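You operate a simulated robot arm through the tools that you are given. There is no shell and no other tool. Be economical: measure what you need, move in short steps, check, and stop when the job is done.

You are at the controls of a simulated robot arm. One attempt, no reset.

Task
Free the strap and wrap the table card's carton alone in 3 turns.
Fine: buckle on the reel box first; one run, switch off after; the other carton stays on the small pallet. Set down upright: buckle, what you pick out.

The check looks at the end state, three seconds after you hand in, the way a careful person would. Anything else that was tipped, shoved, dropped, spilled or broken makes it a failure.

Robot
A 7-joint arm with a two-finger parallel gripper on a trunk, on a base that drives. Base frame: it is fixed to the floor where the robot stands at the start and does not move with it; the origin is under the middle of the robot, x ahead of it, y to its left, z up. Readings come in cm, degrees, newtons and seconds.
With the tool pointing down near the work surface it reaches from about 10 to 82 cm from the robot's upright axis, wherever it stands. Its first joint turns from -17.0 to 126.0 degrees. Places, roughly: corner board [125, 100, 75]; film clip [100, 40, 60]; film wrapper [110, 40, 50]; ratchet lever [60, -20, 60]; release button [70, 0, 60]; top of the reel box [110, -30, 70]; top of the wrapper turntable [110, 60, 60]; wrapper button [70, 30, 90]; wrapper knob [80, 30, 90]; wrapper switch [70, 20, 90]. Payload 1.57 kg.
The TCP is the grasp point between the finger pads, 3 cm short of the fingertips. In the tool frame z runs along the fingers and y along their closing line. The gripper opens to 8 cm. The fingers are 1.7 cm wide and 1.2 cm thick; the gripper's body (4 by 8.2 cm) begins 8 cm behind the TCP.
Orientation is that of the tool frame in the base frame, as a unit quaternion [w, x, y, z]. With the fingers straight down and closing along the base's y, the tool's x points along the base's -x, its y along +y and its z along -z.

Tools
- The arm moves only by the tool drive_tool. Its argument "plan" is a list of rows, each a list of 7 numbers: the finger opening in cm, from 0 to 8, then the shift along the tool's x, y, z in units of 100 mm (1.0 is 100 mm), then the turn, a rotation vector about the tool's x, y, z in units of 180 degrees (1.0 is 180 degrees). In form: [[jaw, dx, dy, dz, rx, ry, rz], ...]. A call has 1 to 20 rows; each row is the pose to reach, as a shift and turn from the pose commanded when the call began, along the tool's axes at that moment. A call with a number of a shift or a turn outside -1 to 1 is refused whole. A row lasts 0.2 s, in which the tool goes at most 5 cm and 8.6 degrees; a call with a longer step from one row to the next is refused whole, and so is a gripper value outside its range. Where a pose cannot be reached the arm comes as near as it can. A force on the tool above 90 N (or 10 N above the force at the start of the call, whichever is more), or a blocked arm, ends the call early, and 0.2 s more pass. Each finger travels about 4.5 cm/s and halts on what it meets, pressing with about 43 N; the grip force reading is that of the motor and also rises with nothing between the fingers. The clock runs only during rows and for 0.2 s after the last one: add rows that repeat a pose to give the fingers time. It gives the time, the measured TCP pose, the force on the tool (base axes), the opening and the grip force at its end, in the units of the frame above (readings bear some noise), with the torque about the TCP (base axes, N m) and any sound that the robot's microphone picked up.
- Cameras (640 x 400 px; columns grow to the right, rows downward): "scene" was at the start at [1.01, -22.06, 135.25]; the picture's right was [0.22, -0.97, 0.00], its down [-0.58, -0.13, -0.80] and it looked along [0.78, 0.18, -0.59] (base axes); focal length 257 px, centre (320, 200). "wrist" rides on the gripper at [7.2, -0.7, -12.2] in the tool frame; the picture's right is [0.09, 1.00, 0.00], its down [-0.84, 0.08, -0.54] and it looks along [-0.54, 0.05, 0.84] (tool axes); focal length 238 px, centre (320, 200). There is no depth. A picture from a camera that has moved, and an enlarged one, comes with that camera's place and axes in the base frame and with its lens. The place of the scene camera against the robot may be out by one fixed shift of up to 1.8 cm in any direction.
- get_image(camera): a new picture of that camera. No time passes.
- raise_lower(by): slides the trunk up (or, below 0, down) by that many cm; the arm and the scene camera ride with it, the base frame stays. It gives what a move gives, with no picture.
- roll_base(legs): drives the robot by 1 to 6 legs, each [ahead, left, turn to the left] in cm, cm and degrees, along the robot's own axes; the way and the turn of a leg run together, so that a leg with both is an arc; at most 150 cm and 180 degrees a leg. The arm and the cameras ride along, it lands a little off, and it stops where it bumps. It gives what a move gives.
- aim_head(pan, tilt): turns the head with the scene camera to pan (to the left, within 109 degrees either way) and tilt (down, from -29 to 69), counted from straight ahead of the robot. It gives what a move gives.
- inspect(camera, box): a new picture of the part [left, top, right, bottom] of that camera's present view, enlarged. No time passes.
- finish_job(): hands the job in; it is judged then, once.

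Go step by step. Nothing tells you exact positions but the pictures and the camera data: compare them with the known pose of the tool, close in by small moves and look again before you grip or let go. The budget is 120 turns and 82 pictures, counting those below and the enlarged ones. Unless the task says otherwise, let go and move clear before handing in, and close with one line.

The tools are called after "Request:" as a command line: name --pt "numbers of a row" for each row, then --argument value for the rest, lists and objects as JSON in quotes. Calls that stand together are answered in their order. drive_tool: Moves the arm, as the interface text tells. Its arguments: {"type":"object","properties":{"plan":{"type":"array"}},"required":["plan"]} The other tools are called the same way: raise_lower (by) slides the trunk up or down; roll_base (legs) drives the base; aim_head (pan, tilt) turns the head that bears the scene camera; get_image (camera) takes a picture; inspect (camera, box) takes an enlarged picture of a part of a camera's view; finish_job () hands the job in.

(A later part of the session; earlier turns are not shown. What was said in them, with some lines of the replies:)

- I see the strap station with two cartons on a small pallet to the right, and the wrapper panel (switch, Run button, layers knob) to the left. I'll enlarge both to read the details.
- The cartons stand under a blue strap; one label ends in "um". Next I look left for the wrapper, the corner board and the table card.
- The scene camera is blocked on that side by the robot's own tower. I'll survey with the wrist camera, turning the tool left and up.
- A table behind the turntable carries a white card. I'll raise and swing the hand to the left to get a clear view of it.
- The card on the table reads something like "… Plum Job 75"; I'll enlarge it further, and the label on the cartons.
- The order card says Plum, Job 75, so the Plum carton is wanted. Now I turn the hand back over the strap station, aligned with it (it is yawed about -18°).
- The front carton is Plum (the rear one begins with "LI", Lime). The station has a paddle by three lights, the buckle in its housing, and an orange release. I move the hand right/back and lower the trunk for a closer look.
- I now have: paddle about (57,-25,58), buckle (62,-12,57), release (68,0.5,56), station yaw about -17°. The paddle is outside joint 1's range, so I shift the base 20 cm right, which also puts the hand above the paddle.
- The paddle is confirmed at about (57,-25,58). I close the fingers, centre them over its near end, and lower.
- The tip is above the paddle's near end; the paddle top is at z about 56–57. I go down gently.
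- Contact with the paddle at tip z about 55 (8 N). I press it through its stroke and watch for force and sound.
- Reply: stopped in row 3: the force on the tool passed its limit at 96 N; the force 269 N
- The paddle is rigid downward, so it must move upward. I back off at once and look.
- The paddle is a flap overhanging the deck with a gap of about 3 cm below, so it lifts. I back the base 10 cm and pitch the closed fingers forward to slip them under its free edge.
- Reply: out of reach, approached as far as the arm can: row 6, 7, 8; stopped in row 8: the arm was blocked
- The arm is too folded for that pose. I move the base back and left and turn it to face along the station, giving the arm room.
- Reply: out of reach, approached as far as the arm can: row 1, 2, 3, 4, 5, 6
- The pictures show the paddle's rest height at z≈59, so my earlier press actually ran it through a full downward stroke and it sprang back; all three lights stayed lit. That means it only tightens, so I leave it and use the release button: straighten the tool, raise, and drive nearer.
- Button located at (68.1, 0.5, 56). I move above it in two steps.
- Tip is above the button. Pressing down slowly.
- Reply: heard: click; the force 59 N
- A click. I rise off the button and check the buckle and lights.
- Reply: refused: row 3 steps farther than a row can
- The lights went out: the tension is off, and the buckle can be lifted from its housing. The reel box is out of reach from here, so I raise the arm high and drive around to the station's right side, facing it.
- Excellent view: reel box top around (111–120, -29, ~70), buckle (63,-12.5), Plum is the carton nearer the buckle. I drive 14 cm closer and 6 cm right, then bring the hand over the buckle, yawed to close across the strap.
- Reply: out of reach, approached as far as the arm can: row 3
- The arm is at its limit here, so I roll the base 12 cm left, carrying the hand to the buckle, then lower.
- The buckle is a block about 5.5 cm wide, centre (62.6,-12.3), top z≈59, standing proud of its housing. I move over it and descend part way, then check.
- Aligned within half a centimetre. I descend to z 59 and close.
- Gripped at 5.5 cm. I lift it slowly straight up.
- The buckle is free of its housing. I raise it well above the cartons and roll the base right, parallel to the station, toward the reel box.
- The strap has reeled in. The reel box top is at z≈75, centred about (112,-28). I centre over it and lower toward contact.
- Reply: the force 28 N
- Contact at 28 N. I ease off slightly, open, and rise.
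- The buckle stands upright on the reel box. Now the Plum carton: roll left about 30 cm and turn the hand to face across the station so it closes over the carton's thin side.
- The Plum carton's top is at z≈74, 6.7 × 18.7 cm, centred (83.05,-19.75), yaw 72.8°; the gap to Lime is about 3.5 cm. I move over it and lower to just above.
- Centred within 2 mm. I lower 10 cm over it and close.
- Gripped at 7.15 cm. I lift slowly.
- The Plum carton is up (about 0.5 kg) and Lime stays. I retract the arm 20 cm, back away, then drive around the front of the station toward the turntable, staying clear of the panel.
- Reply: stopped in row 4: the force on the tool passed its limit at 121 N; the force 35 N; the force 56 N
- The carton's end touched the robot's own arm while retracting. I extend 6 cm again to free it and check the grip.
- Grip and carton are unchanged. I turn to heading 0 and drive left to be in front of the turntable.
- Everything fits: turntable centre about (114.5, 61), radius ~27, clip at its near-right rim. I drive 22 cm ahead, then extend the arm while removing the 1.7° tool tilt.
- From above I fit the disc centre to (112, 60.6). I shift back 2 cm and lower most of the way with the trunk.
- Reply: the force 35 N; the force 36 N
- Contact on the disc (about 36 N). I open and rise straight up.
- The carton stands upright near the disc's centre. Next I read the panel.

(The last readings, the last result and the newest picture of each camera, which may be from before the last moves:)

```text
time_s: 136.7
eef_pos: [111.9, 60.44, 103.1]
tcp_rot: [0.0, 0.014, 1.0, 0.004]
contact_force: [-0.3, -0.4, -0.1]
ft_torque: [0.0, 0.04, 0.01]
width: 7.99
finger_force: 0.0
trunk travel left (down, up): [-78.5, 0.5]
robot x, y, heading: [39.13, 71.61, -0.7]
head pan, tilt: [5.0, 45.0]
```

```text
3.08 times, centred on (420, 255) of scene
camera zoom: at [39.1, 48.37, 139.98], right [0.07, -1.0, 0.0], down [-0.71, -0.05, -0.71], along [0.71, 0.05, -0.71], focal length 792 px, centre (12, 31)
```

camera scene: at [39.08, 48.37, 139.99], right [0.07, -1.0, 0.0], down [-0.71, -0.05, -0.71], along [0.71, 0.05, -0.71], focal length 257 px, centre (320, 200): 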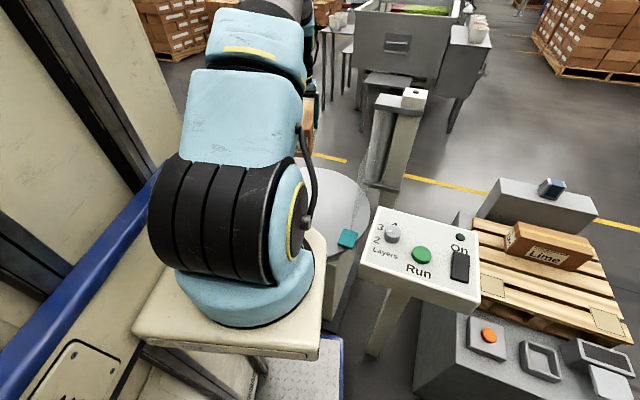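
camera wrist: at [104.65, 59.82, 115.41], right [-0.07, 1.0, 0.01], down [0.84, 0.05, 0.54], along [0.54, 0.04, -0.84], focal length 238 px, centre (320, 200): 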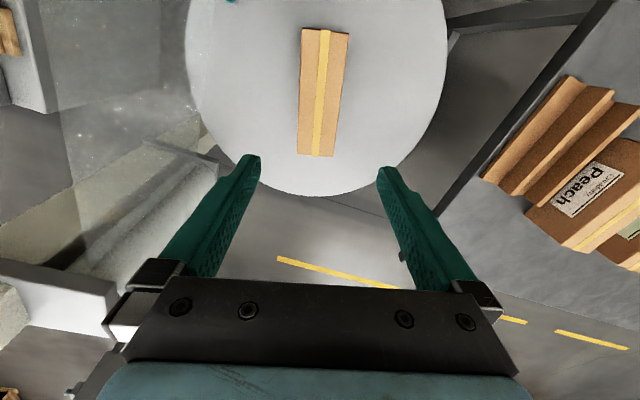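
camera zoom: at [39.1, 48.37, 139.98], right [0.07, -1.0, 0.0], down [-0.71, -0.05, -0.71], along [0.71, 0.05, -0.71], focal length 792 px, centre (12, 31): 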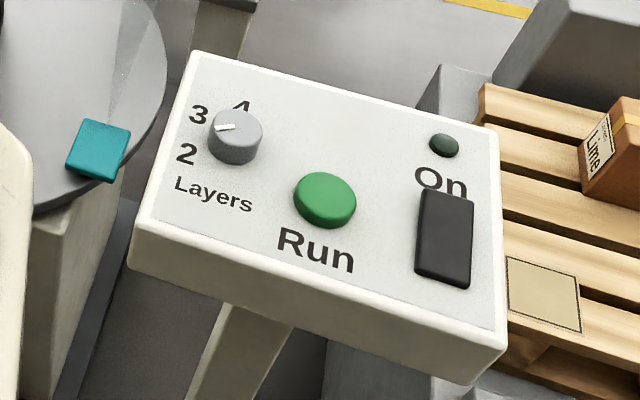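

The knob points at 2 (needs one step clockwise to 3); switch is off. I back off from the turntable and move over to the panel.

Request:
roll_base --legs '[[-38, 0, 0], [0, -27, 0]]'

Request:
get_image --camera "wrist"

Request:
get_image --camera "scene"

```text
time_s: 140.6
eef_pos: [74.1, 32.96, 103.29]
tcp_rot: [-0.001, 0.014, 1.0, 0.004]
contact_force: [0.6, -0.8, -0.3]
ft_torque: [-0.04, 0.02, -0.02]
width: 7.99
finger_force: 0.1
trunk travel left (down, up): [-78.5, 0.5]
robot x, y, heading: [1.36, 44.34, -0.8]
head pan, tilt: [5.0, 45.0]
```

```text
16 pictures are left
camera wrist: at [66.86, 32.44, 115.42], right [-0.06, 1.0, 0.01], down [0.84, 0.05, 0.54], along [0.54, 0.04, -0.84], focal length 238 px, centre (320, 200)
```

wrist: 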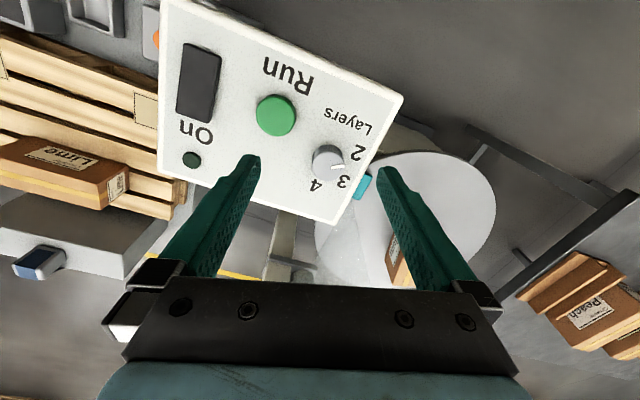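

```text
15 pictures are left
camera scene: at [1.29, 21.02, 139.99], right [0.07, -1.0, 0.0], down [-0.71, -0.05, -0.71], along [0.71, 0.05, -0.71], focal length 257 px, centre (320, 200)
```

scene: 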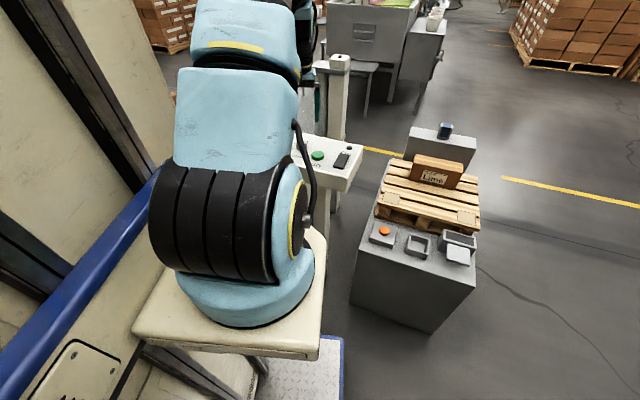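

The panel is level at z≈87, yawed -17°. Estimates: knob (78,34,~90), Run (73.7,28.1,87.4), switch centre (70.9,20). I enlarge the knob for the dial angles.

Request:
inspect --camera "wrist" --box '[285, 100, 405, 220]'

```text
3.33 times, centred on (345, 160) of wrist
camera zoom: at [66.86, 32.44, 115.42], right [-0.06, 1.0, 0.01], down [0.84, 0.05, 0.54], along [0.54, 0.04, -0.84], focal length 794 px, centre (237, 333)
```

zoom: 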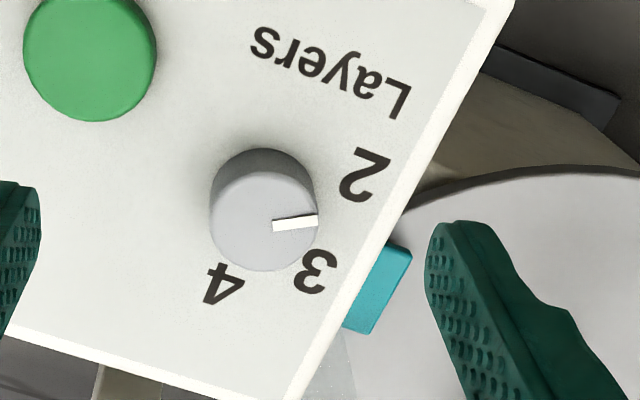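

Dial geometry: knob centre (78.9,34.4), top z≈89.3, pointer at 2, 3 is about 60° clockwise. I move over the knob and part way down, then check.

Request:
drive_tool --pt "7 -0.25 0.08 0 0 0 0" --pt "6.5 -0.476 0.158 0 0 0 0" --pt "6.5 -0.476 0.158 0.3 0 0 0" --pt "6.5 -0.476 0.158 0.6 0 0 0" --pt "6.5 -0.476 0.158 0.6 0 0 0"

Request:
get_image --camera "wrist"

```text
time_s: 141.8
eef_pos: [78.9, 34.52, 97.24]
tcp_rot: [0.0, 0.013, 1.0, 0.003]
contact_force: [-0.6, -0.5, -0.1]
ft_torque: [0.01, 0.04, 0.0]
width: 6.49
finger_force: 0.0
trunk travel left (down, up): [-78.5, 0.5]
robot x, y, heading: [0.99, 44.33, -0.9]
head pan, tilt: [5.0, 45.0]
```

```text
13 pictures are left
camera wrist: at [71.6, 33.95, 109.36], right [-0.06, 1.0, 0.01], down [0.84, 0.05, 0.54], along [0.54, 0.04, -0.84], focal length 238 px, centre (320, 200)
```

wrist: 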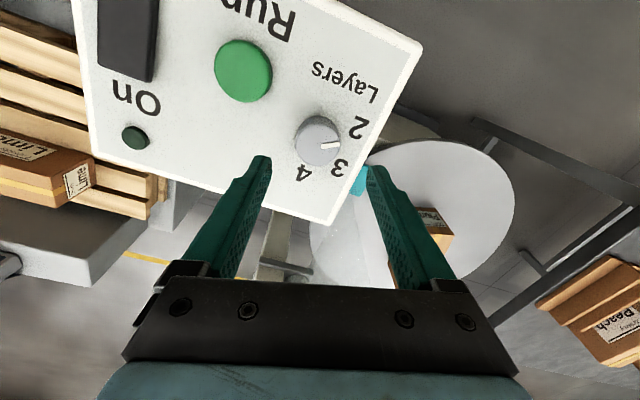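

Request:
drive_tool --pt "6.5 0.02 -0.015 0.25 0 0 0" --pt "6.5 0.02 -0.015 0.5 0 0 0" --pt "6.5 0.02 -0.015 0.62 0 0 0" --pt "6.5 0.02 -0.015 0.7 0 0 0" --pt "4 0.02 -0.015 0.7 0 0 0" --pt "3 0.02 -0.015 0.7 0 0 0" --pt "3 0.02 -0.015 0.7 0 0 0" --pt "3 0.02 -0.015 0.7 0 0 0"

```text
time_s: 143.6
eef_pos: [78.63, 34.37, 90.01]
tcp_rot: [0.0, 0.013, 1.0, 0.003]
contact_force: [-0.4, 13.0, -4.5]
ft_torque: [-0.31, -0.22, 0.04]
width: 3.98
finger_force: 35.3
trunk travel left (down, up): [-78.5, 0.5]
robot x, y, heading: [1.39, 44.15, -0.9]
head pan, tilt: [5.0, 45.0]
```

Knob gripped (4.0 cm). I turn it 60° clockwise.

Request:
drive_tool --pt "3 0 0.015 0 0 0 0.04" --pt "3 0 0.015 0 0 0 0.08" --pt "3 0 0.015 0 0 0 0.12" --pt "3 0 0.015 0 0 0 0.16" --pt "3 0 0.015 0 0 0 0.2" --pt "3 0 0.015 0 0 0 0.24" --pt "3 0 0.015 0 0 0 0.28" --pt "3 0 0.015 0 0 0 0.31" --pt "3 0 0.015 0 0 0 0.335" --pt "3 0 0.015 0 0 0 0.335"

Request:
get_image --camera "wrist"

```text
time_s: 145.8
eef_pos: [78.77, 34.55, 90.0]
tcp_rot: [-0.001, 0.515, 0.857, 0.002]
contact_force: [9.4, 8.6, -26.9]
ft_torque: [-0.01, 0.1, 0.02]
width: 3.94
finger_force: 45.4
trunk travel left (down, up): [-78.5, 0.5]
robot x, y, heading: [1.13, 43.97, -0.8]
head pan, tilt: [5.0, 45.0]
```

```text
12 pictures are left
camera wrist: at [74.81, 40.56, 102.37], right [0.84, 0.55, 0.0], down [0.46, -0.71, 0.54], along [0.3, -0.45, -0.84], focal length 238 px, centre (320, 200)
```

wrist: 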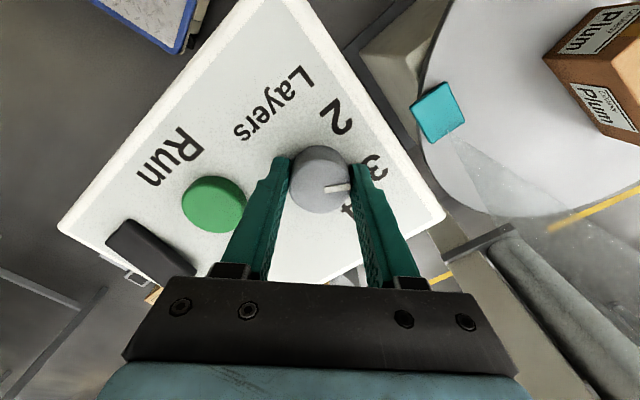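

The pointer lines up with 3. I open a little, rise, and turn the hand back.

Request:
drive_tool --pt "5.5 0 0 0 0 0 0" --pt "5.5 0 0 0 0 0 0" --pt "5.5 0 0 0 0 0 0" --pt "5.5 0 0 -0.3 0 0 0" --pt "5.5 0 0 -0.6 0 0 -0.04" --pt "4 0 0 -0.8 0 0 -0.08" --pt "3 0 0 -0.9 0 0 -0.12" --pt "2 0 0 -0.9 0 0 -0.16" --pt "1 0 0 -0.9 0 0 -0.2" --pt "0 0 0 -0.9 0 0 -0.247" --pt "0 0 0 -0.9 0 0 -0.247"

Request:
get_image --camera "wrist"

```text
time_s: 148.2
eef_pos: [78.7, 34.35, 99.16]
tcp_rot: [0.0, 0.151, 0.989, 0.003]
contact_force: [-1.0, 0.4, 0.1]
ft_torque: [0.0, -0.03, -0.01]
width: 0.0
finger_force: 21.5
trunk travel left (down, up): [-78.5, 0.5]
robot x, y, heading: [1.01, 44.23, -0.7]
head pan, tilt: [5.0, 45.0]
```

```text
11 pictures are left
camera wrist: at [71.64, 35.77, 111.44], right [0.21, 0.98, 0.01], down [0.82, -0.18, 0.54], along [0.53, -0.11, -0.84], focal length 238 px, centre (320, 200)
```

wrist: 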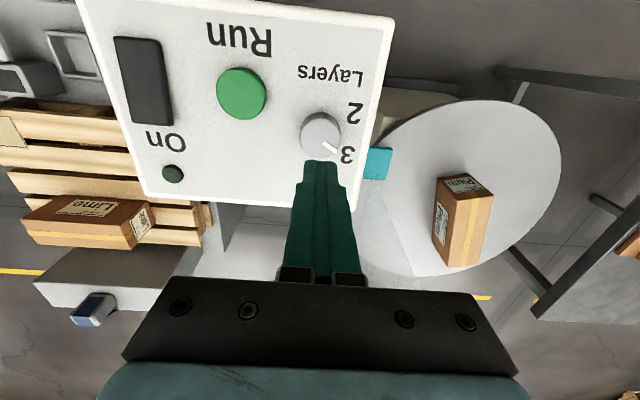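

The knob reads 3. The switch is at (71,19.7); pressing its "On" end needs about (73.3,19). I roll the base right 16 cm to bring it into range and align.

Request:
roll_base --legs '[[0, -16, 0]]'

Request:
drive_tool --pt "0 0.25 -0.05 0 0 0 0" --pt "0 0.54 -0.1 0 0 0 0" --pt "0 0.54 -0.1 0.3 0 0 0" --pt "0 0.54 -0.1 0.3 0 0 0"

Request:
get_image --camera "wrist"

```text
time_s: 149.7
eef_pos: [78.5, 18.26, 99.21]
tcp_rot: [0.0, 0.151, 0.989, 0.003]
contact_force: [-0.1, -0.4, -0.2]
ft_torque: [-0.01, 0.0, 0.01]
width: 0.02
finger_force: 21.4
trunk travel left (down, up): [-78.5, 0.5]
robot x, y, heading: [0.54, 27.9, -0.9]
head pan, tilt: [5.0, 45.0]
```

```text
time_s: 150.7
eef_pos: [73.12, 18.64, 96.39]
tcp_rot: [-0.001, 0.152, 0.988, 0.003]
contact_force: [-1.1, -0.3, 0.9]
ft_torque: [0.0, 0.0, 0.02]
width: 0.0
finger_force: 21.4
trunk travel left (down, up): [-78.5, 0.5]
robot x, y, heading: [0.52, 28.03, -0.8]
head pan, tilt: [5.0, 45.0]
```

```text
10 pictures are left
camera wrist: at [66.01, 20.05, 108.54], right [0.21, 0.98, 0.01], down [0.82, -0.18, 0.54], along [0.53, -0.11, -0.84], focal length 238 px, centre (320, 200)
```

wrist: 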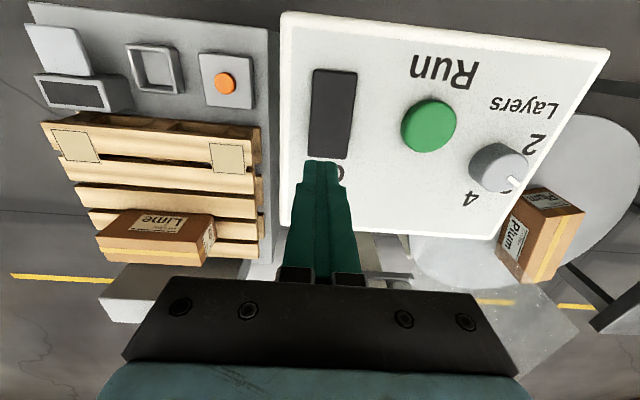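

Request:
drive_tool --pt "0 0 0.06 0.25 0 0 0" --pt "0 0 0.06 0.45 0 0 0" --pt "0 0 0.06 0.52 0 0 0" --pt "0 0 0.06 0.55 0 0 0" --pt "0 0 0.06 0.58 0 0 0" --pt "0 0 0.06 0.61 0 0 0" --pt "0 0 0.06 0.64 0 0 0"

```text
time_s: 152.2
eef_pos: [73.79, 19.52, 91.06]
tcp_rot: [0.007, 0.151, 0.989, 0.004]
contact_force: [-5.7, -1.6, 38.9]
ft_torque: [0.04, 0.45, 0.09]
width: 0.0
finger_force: 21.6
trunk travel left (down, up): [-78.5, 0.5]
robot x, y, heading: [0.6, 28.15, -0.7]
head pan, tilt: [5.0, 45.0]
stopped in row 7: the force on the tool passed its limit at 94 N (the readings are from after the stop); the commanded pose is now the measured one
```

Request:
drive_tool --pt "0 0 0 -0.2 0 0 0" --pt "0 0 0 -0.5 0 0 0" --pt "0 0.4 0 -0.7 0 0 0" --pt "0 0.7 0 -0.8 0 0 0"

Request:
get_image --camera "wrist"

```text
time_s: 153.2
eef_pos: [66.79, 21.38, 98.55]
tcp_rot: [0.003, 0.152, 0.988, 0.004]
contact_force: [0.6, -0.6, -0.5]
ft_torque: [0.02, 0.03, 0.03]
width: 0.0
finger_force: 21.5
trunk travel left (down, up): [-78.5, 0.5]
robot x, y, heading: [0.78, 28.36, -0.8]
head pan, tilt: [5.0, 45.0]
```

```text
9 pictures are left
camera wrist: at [59.65, 22.8, 110.69], right [0.21, 0.98, 0.01], down [0.82, -0.18, 0.55], along [0.54, -0.11, -0.84], focal length 238 px, centre (320, 200)
```

wrist: 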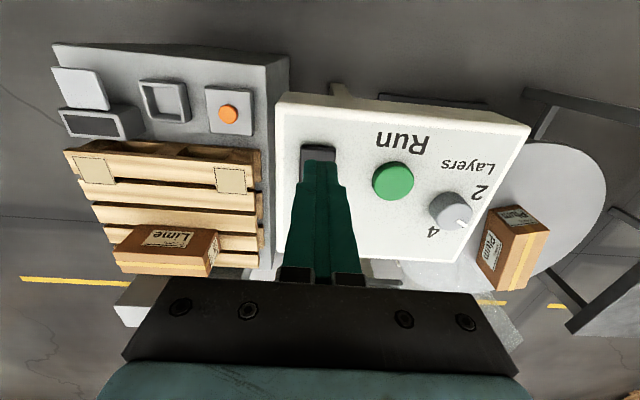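

The rocker looks tilted, but the fingers hide the lamp. I move above the Run button, where the lamp will be in view.

Request:
drive_tool --pt "0 -0.12 0.25 0 0 0 0" --pt "0 -0.25 0.5 0 0 0 0" --pt "0 -0.4 0.75 0 0 0 0" --pt "0 -0.45 0.84 0.1 0 0 0" --pt "0 -0.45 0.84 0.2 0 0 0"

Request:
get_image --camera "wrist"

```text
time_s: 154.4
eef_pos: [73.83, 28.25, 96.64]
tcp_rot: [0.004, 0.151, 0.989, 0.003]
contact_force: [-0.9, -0.3, 0.3]
ft_torque: [-0.02, -0.02, 0.01]
width: 0.01
finger_force: 21.4
trunk travel left (down, up): [-78.5, 0.5]
robot x, y, heading: [0.93, 28.21, -0.8]
head pan, tilt: [5.0, 45.0]
```

```text
8 pictures are left
camera wrist: at [66.61, 29.68, 108.81], right [0.21, 0.98, 0.01], down [0.82, -0.18, 0.55], along [0.54, -0.11, -0.84], focal length 238 px, centre (320, 200)
```

wrist: 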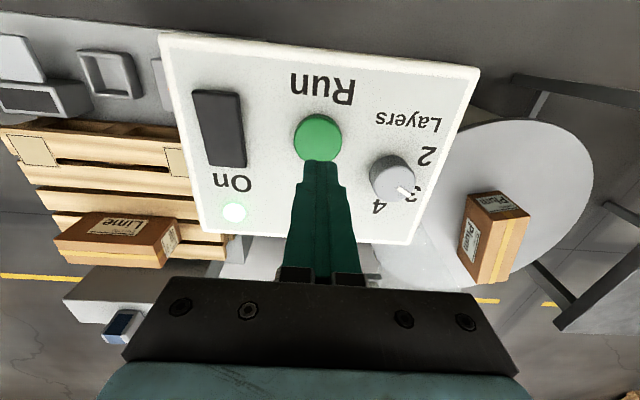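

The lamp is lit, knob at 3, fingertip centred over Run. I press it once and lift.

Request:
drive_tool --pt "0 0 0 0.25 0 0 0" --pt "0 0 0 0.48 0 0 0" --pt "0 0 0 0.55 0 0 0" --pt "0 0 0 0.59 0 0 0" --pt "0 0 0 0.63 0 0 0" --pt "0 0 0 0.67 0 0 0" --pt "0 0 0 0.7 0 0 0"

```text
time_s: 156.0
eef_pos: [73.87, 28.33, 90.28]
tcp_rot: [0.009, 0.153, 0.988, 0.005]
contact_force: [-8.8, -6.9, 72.3]
ft_torque: [-0.16, 0.6, 0.22]
width: 0.0
finger_force: 21.5
trunk travel left (down, up): [-78.5, 0.5]
robot x, y, heading: [0.59, 27.83, -0.9]
head pan, tilt: [5.0, 45.0]
heard: click
```

A click. I lift off and look at the turntable.

Request:
drive_tool --pt "0 0 0 -0.2 0 0 0" --pt "0 0 0 -0.5 0 0 0" --pt "0 0 0 -0.8 0 0 0"

Request:
get_image --camera "wrist"

```text
time_s: 156.8
eef_pos: [73.76, 28.19, 97.64]
tcp_rot: [0.001, 0.151, 0.988, 0.003]
contact_force: [0.0, -0.4, 0.4]
ft_torque: [0.02, 0.0, 0.0]
width: 0.01
finger_force: 21.0
trunk travel left (down, up): [-78.5, 0.5]
robot x, y, heading: [0.78, 27.87, -0.8]
head pan, tilt: [5.0, 45.0]
```

```text
7 pictures are left
camera wrist: at [66.71, 29.61, 109.87], right [0.21, 0.98, 0.01], down [0.82, -0.18, 0.55], along [0.54, -0.11, -0.84], focal length 238 px, centre (320, 200)
```

wrist: 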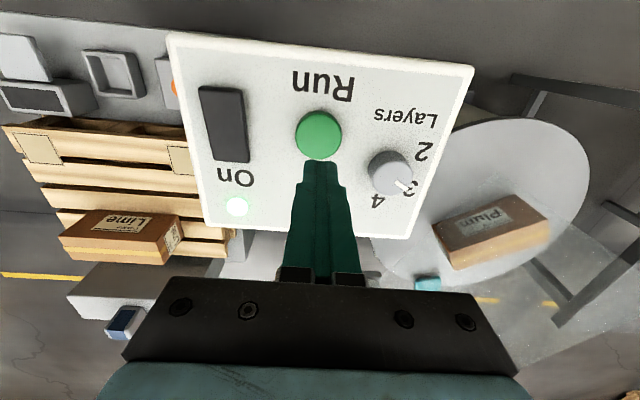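

The turntable is turning. While it runs, I move above the switch's "off" end and wait.

Request:
drive_tool --pt "0 0.08 -0.3 0 0 0 0" --pt "0 0.16 -0.6 0 0 0 0" --pt "0 0.24 -0.87 0 0 0 0" --pt "0 0.24 -0.87 0 0 0 0" --pt "0 0.24 -0.87 0 0 0 0" --pt "0 0.24 -0.87 0 0 0 0" --pt "0 0.24 -0.87 0 0 0 0" --pt "0 0.24 -0.87 0 0 0 0" --pt "0 0.24 -0.87 0 0 0 0" --pt "0 0.24 -0.87 0 0 0 0" --pt "0 0.24 -0.87 0 0 0 0" --pt "0 0.24 -0.87 0 0 0 0" --pt "0 0.24 -0.87 0 0 0 0" --pt "0 0.24 -0.87 0 0 0 0" --pt "0 0.24 -0.87 0 0 0 0" --pt "0 0.24 -0.87 0 0 0 0" --pt "0 0.24 -0.87 0 0 0 0" --pt "0 0.24 -0.87 0 0 0 0" --pt "0 0.24 -0.87 0 0 0 0" --pt "0 0.24 -0.87 0 0 0 0"

Request:
drive_tool --pt "0 0 0 0 0 0 0" --pt "0 0 0 0 0 0 0" --pt "0 0 0 0 0 0 0" --pt "0 0 0 0 0 0 0" --pt "0 0 0 0 0 0 0" --pt "0 0 0 0 0 0 0" --pt "0 0 0 0 0 0 0" --pt "0 0 0 0 0 0 0" --pt "0 0 0 0 0 0 0" --pt "0 0 0 0 0 0 0" --pt "0 0 0 0 0 0 0" --pt "0 0 0 0 0 0 0" --pt "0 0 0 0 0 0 0" --pt "0 0 0 0 0 0 0" --pt "0 0 0 0 0 0 0" --pt "0 0 0 0 0 0 0" --pt "0 0 0 0 0 0 0" --pt "0 0 0 0 0 0 0" --pt "0 0 0 0 0 0 0" --pt "0 0 0 0 0 0 0"

Request:
drive_tool --pt "0 0 0 0 0 0 0" --pt "0 0 0 0 0 0 0" --pt "0 0 0 0 0 0 0" --pt "0 0 0 0 0 0 0" --pt "0 0 0 0 0 0 0" --pt "0 0 0 0 0 0 0" --pt "0 0 0 0 0 0 0" --pt "0 0 0 0 0 0 0" --pt "0 0 0 0 0 0 0" --pt "0 0 0 0 0 0 0" --pt "0 0 0 0 0 0 0" --pt "0 0 0 0 0 0 0" --pt "0 0 0 0 0 0 0" --pt "0 0 0 0 0 0 0" --pt "0 0 0 0 0 0 0" --pt "0 0 0 0 0 0 0" --pt "0 0 0 0 0 0 0" --pt "0 0 0 0 0 0 0" --pt "0 0 0 0 0 0 0" --pt "0 0 0 0 0 0 0"

Request:
drive_tool --pt "0 0 0 0 0 0 0" --pt "0 0 0 0 0 0 0" --pt "0 0 0 0 0 0 0" --pt "0 0 0 0 0 0 0" --pt "0 0 0 0 0 0 0" --pt "0 0 0 0 0 0 0" --pt "0 0 0 0 0 0 0" --pt "0 0 0 0 0 0 0" --pt "0 0 0 0 0 0 0" --pt "0 0 0 0 0 0 0" --pt "0 0 0 0 0 0 0" --pt "0 0 0 0 0 0 0" --pt "0 0 0 0 0 0 0" --pt "0 0 0 0 0 0 0" --pt "0 0 0 0 0 0 0" --pt "0 0 0 0 0 0 0" --pt "0 0 0 0 0 0 0" --pt "0 0 0 0 0 0 0" --pt "0 0 0 0 0 0 0" --pt "0 0 0 0 0 0 0"

Request:
get_image --camera "wrist"

```text
time_s: 161.0
eef_pos: [68.98, 20.4, 97.38]
tcp_rot: [0.004, 0.152, 0.988, 0.004]
contact_force: [0.9, 0.3, -0.3]
ft_torque: [0.0, -0.01, -0.01]
width: 0.0
finger_force: 21.0
trunk travel left (down, up): [-78.5, 0.5]
robot x, y, heading: [0.48, 27.74, -0.9]
head pan, tilt: [5.0, 45.0]
```

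```text
time_s: 165.2
eef_pos: [69.13, 20.46, 97.45]
tcp_rot: [0.003, 0.151, 0.989, 0.004]
contact_force: [-0.7, 0.7, 0.1]
ft_torque: [0.02, -0.01, -0.01]
width: 0.0
finger_force: 21.3
trunk travel left (down, up): [-78.5, 0.5]
robot x, y, heading: [0.71, 28.2, -0.8]
head pan, tilt: [5.0, 45.0]
```

```text
time_s: 169.4
eef_pos: [69.06, 20.39, 97.37]
tcp_rot: [0.004, 0.151, 0.989, 0.004]
contact_force: [0.4, -0.2, 0.9]
ft_torque: [0.0, -0.01, 0.0]
width: 0.0
finger_force: 21.8
trunk travel left (down, up): [-78.5, 0.5]
robot x, y, heading: [0.94, 28.47, -0.6]
head pan, tilt: [5.0, 45.0]
```

```text
time_s: 173.6
eef_pos: [69.01, 20.45, 97.5]
tcp_rot: [0.004, 0.151, 0.988, 0.003]
contact_force: [-0.3, -0.6, 0.0]
ft_torque: [0.01, -0.02, 0.01]
width: 0.0
finger_force: 21.6
trunk travel left (down, up): [-78.5, 0.5]
robot x, y, heading: [0.49, 28.34, -0.9]
head pan, tilt: [5.0, 45.0]
```

```text
6 pictures are left
camera wrist: at [61.87, 21.88, 109.63], right [0.21, 0.98, 0.01], down [0.82, -0.18, 0.55], along [0.54, -0.11, -0.84], focal length 238 px, centre (320, 200)
```

wrist: 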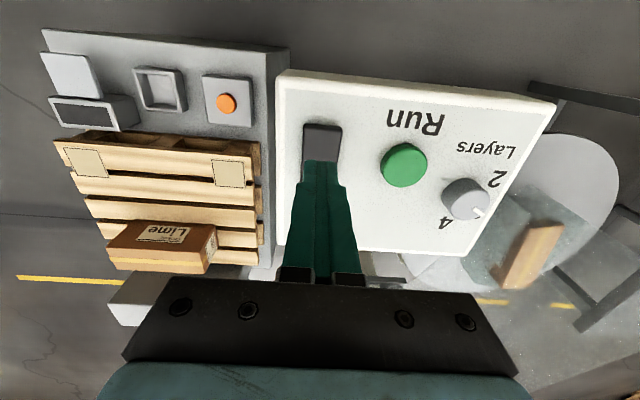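

It may still be turning, so I wait longer before touching the switch.

Request:
drive_tool --pt "0 0 0 0 0 0 0" --pt "0 0 0 0 0 0 0" --pt "0 0 0 0 0 0 0" --pt "0 0 0 0 0 0 0" --pt "0 0 0 0 0 0 0" --pt "0 0 0 0 0 0 0" --pt "0 0 0 0 0 0 0" --pt "0 0 0 0 0 0 0" --pt "0 0 0 0 0 0 0" --pt "0 0 0 0 0 0 0" --pt "0 0 0 0 0 0 0" --pt "0 0 0 0 0 0 0" --pt "0 0 0 0 0 0 0" --pt "0 0 0 0 0 0 0" --pt "0 0 0 0 0 0 0" --pt "0 0 0 0 0 0 0" --pt "0 0 0 0 0 0 0" --pt "0 0 0 0 0 0 0" --pt "0 0 0 0 0 0 0" --pt "0 0 0 0 0 0 0"

Request:
drive_tool --pt "0 0 0 0 0 0 0" --pt "0 0 0 0 0 0 0" --pt "0 0 0 0 0 0 0" --pt "0 0 0 0 0 0 0" --pt "0 0 0 0 0 0 0" --pt "0 0 0 0 0 0 0" --pt "0 0 0 0 0 0 0" --pt "0 0 0 0 0 0 0" --pt "0 0 0 0 0 0 0" --pt "0 0 0 0 0 0 0" --pt "0 0 0 0 0 0 0" --pt "0 0 0 0 0 0 0" --pt "0 0 0 0 0 0 0" --pt "0 0 0 0 0 0 0" --pt "0 0 0 0 0 0 0" --pt "0 0 0 0 0 0 0" --pt "0 0 0 0 0 0 0" --pt "0 0 0 0 0 0 0" --pt "0 0 0 0 0 0 0" --pt "0 0 0 0 0 0 0"

Request:
get_image --camera "wrist"

```text
time_s: 177.8
eef_pos: [68.99, 20.41, 97.35]
tcp_rot: [0.005, 0.151, 0.988, 0.003]
contact_force: [0.9, -0.5, 0.1]
ft_torque: [-0.04, 0.04, 0.01]
width: 0.0
finger_force: 21.5
trunk travel left (down, up): [-78.5, 0.5]
robot x, y, heading: [0.6, 28.02, -0.8]
head pan, tilt: [5.0, 45.0]
```

```text
time_s: 182.0
eef_pos: [69.04, 20.7, 97.45]
tcp_rot: [0.004, 0.151, 0.988, 0.004]
contact_force: [0.0, 0.0, 0.8]
ft_torque: [0.0, 0.06, 0.02]
width: 0.0
finger_force: 21.4
trunk travel left (down, up): [-78.5, 0.5]
robot x, y, heading: [0.99, 28.13, -0.8]
head pan, tilt: [5.0, 45.0]
```

```text
5 pictures are left
camera wrist: at [61.87, 21.88, 109.63], right [0.21, 0.98, 0.01], down [0.82, -0.18, 0.55], along [0.54, -0.11, -0.84], focal length 238 px, centre (320, 200)
```

wrist: 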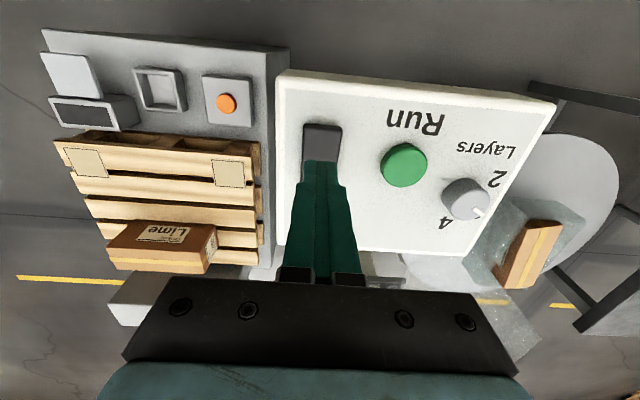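

Request:
drive_tool --pt "0 0 0 0 0 0 0" --pt "0 0 0 0 0 0 0" --pt "0 0 0 0 0 0 0" --pt "0 0 0 0 0 0 0" --pt "0 0 0 0 0 0 0" --pt "0 0 0 0 0 0 0"

Request:
inspect --camera "wrist" --box '[290, 80, 640, 320]'

```text
time_s: 183.4
eef_pos: [69.02, 20.53, 97.48]
tcp_rot: [0.004, 0.151, 0.989, 0.004]
contact_force: [-1.1, 0.2, -0.4]
ft_torque: [0.04, -0.01, -0.03]
width: 0.0
finger_force: 21.4
trunk travel left (down, up): [-78.5, 0.5]
robot x, y, heading: [0.98, 28.27, -0.7]
head pan, tilt: [5.0, 45.0]
```

```text
1.67 times, centred on (465, 200) of wrist
camera zoom: at [61.87, 21.88, 109.63], right [0.21, 0.98, 0.01], down [0.82, -0.18, 0.55], along [0.54, -0.11, -0.84], focal length 397 px, centre (78, 200)
```

zoom: 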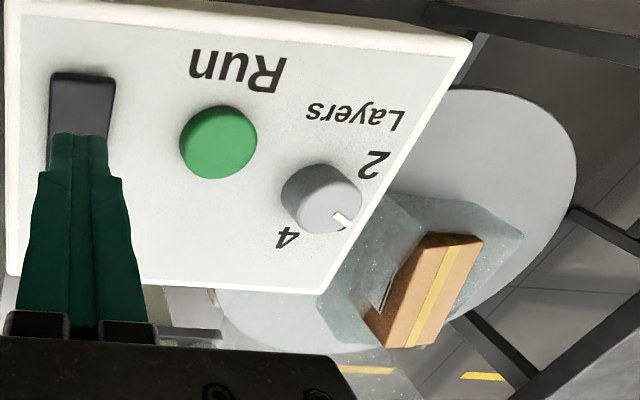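

Stopped, wrapped, back at its starting orientation. Now I press the switch's near end to turn it off.

Request:
drive_tool --pt "0 0 0 0.2 0 0 0" --pt "0 0 0 0.4 0 0 0" --pt "0 0 0 0.5 0 0 0" --pt "0 0 0 0.55 0 0 0" --pt "0 0 0 0.59 0 0 0" --pt "0 0 0 0.62 0 0 0" --pt "0 0 0 0.65 0 0 0" --pt "0 0 0 0.68 0 0 0" --pt "0 0 0 0.71 0 0 0"

Request:
drive_tool --pt "0 0 0 -0.2 0 0 0" --pt "0 0 0 -0.6 0 0 0" --pt "0 0.3 0.3 -0.8 0 0 0" --pt "0 0.6 0.6 -0.9 0 0 0" --pt "0 0.9 0.8 -0.9 0 0 0"

Request:
get_image --camera "wrist"

```text
time_s: 185.4
eef_pos: [68.78, 20.55, 90.97]
tcp_rot: [0.006, 0.151, 0.989, 0.004]
contact_force: [-16.5, 1.8, 56.1]
ft_torque: [-0.07, 0.04, -0.22]
width: 0.02
finger_force: 21.0
trunk travel left (down, up): [-78.5, 0.5]
robot x, y, heading: [0.94, 28.42, -0.7]
head pan, tilt: [5.0, 45.0]
```

```text
time_s: 186.6
eef_pos: [62.44, 31.12, 99.22]
tcp_rot: [0.003, 0.153, 0.988, 0.004]
contact_force: [0.1, 0.3, 0.6]
ft_torque: [0.02, -0.01, 0.03]
width: 0.0
finger_force: 20.8
trunk travel left (down, up): [-78.5, 0.5]
robot x, y, heading: [0.79, 28.16, -1.0]
head pan, tilt: [5.0, 45.0]
```

```text
3 pictures are left
camera wrist: at [55.28, 32.54, 111.5], right [0.21, 0.98, 0.01], down [0.82, -0.18, 0.55], along [0.54, -0.11, -0.84], focal length 238 px, centre (320, 200)
```

wrist: 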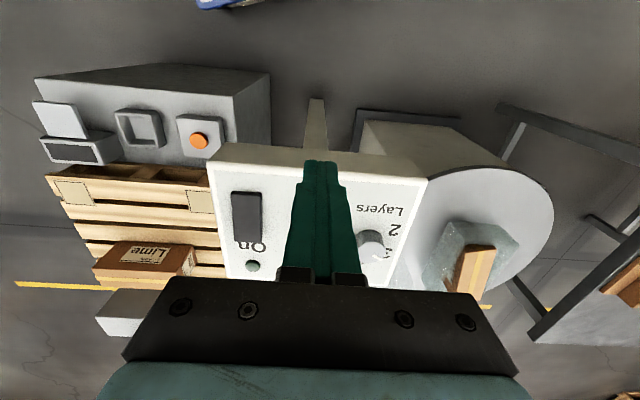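

The lamp is off, the Plum carton stands wrapped on the turntable, and Lime is still on the pallet. I back clear and check once more.

Request:
roll_base --legs '[[-20, 0, 0]]'

Request:
get_image --camera "scene"

Request:
get_image --camera "wrist"

```text
time_s: 188.2
eef_pos: [41.75, 31.6, 99.32]
tcp_rot: [0.004, 0.15, 0.989, 0.004]
contact_force: [-0.3, 0.0, -1.0]
ft_torque: [0.0, 0.01, 0.0]
width: 0.0
finger_force: 21.4
trunk travel left (down, up): [-78.5, 0.5]
robot x, y, heading: [-19.81, 28.45, -0.5]
head pan, tilt: [5.0, 45.0]
```

```text
2 pictures are left
camera scene: at [-19.52, 5.07, 139.99], right [0.08, -1.0, 0.0], down [-0.7, -0.06, -0.71], along [0.7, 0.06, -0.71], focal length 257 px, centre (320, 200)
```

scene: 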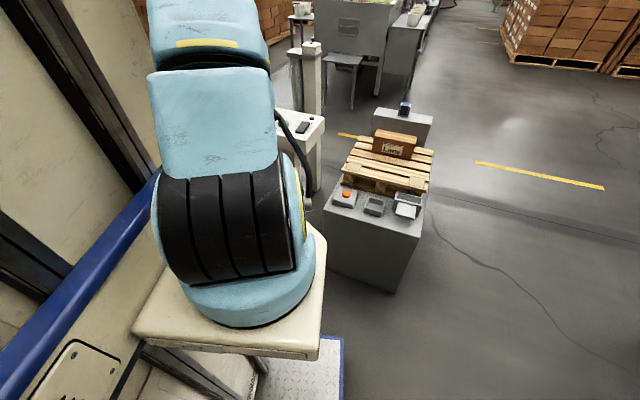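

```text
1 pictures are left
camera wrist: at [34.58, 33.0, 111.47], right [0.21, 0.98, 0.01], down [0.82, -0.18, 0.55], along [0.54, -0.11, -0.84], focal length 238 px, centre (320, 200)
```

wrist: 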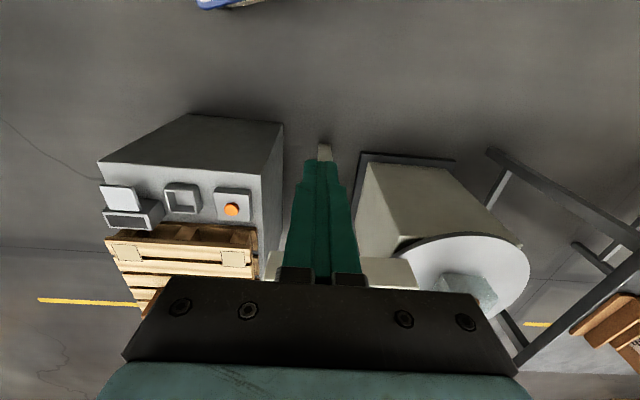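

The buckle is upright on the reel box, Lime is on the pallet, the wrapped Plum carton is on the turntable, and the robot is clear. I hand in now.

Request:
finish_job

```text
The job is handed in.
```

The job is handed in: I freed the strap, set its buckle upright on the reel box, and wrapped the Plum carton alone with the knob at 3, in one run with the switch off after. The Lime carton stayed on the small pallet. I didn't count the turns, but the carton stopped in its starting orientation. While looking for the release I also pressed the ratchet lever once, hard; it sprang back and nothing seemed to change.
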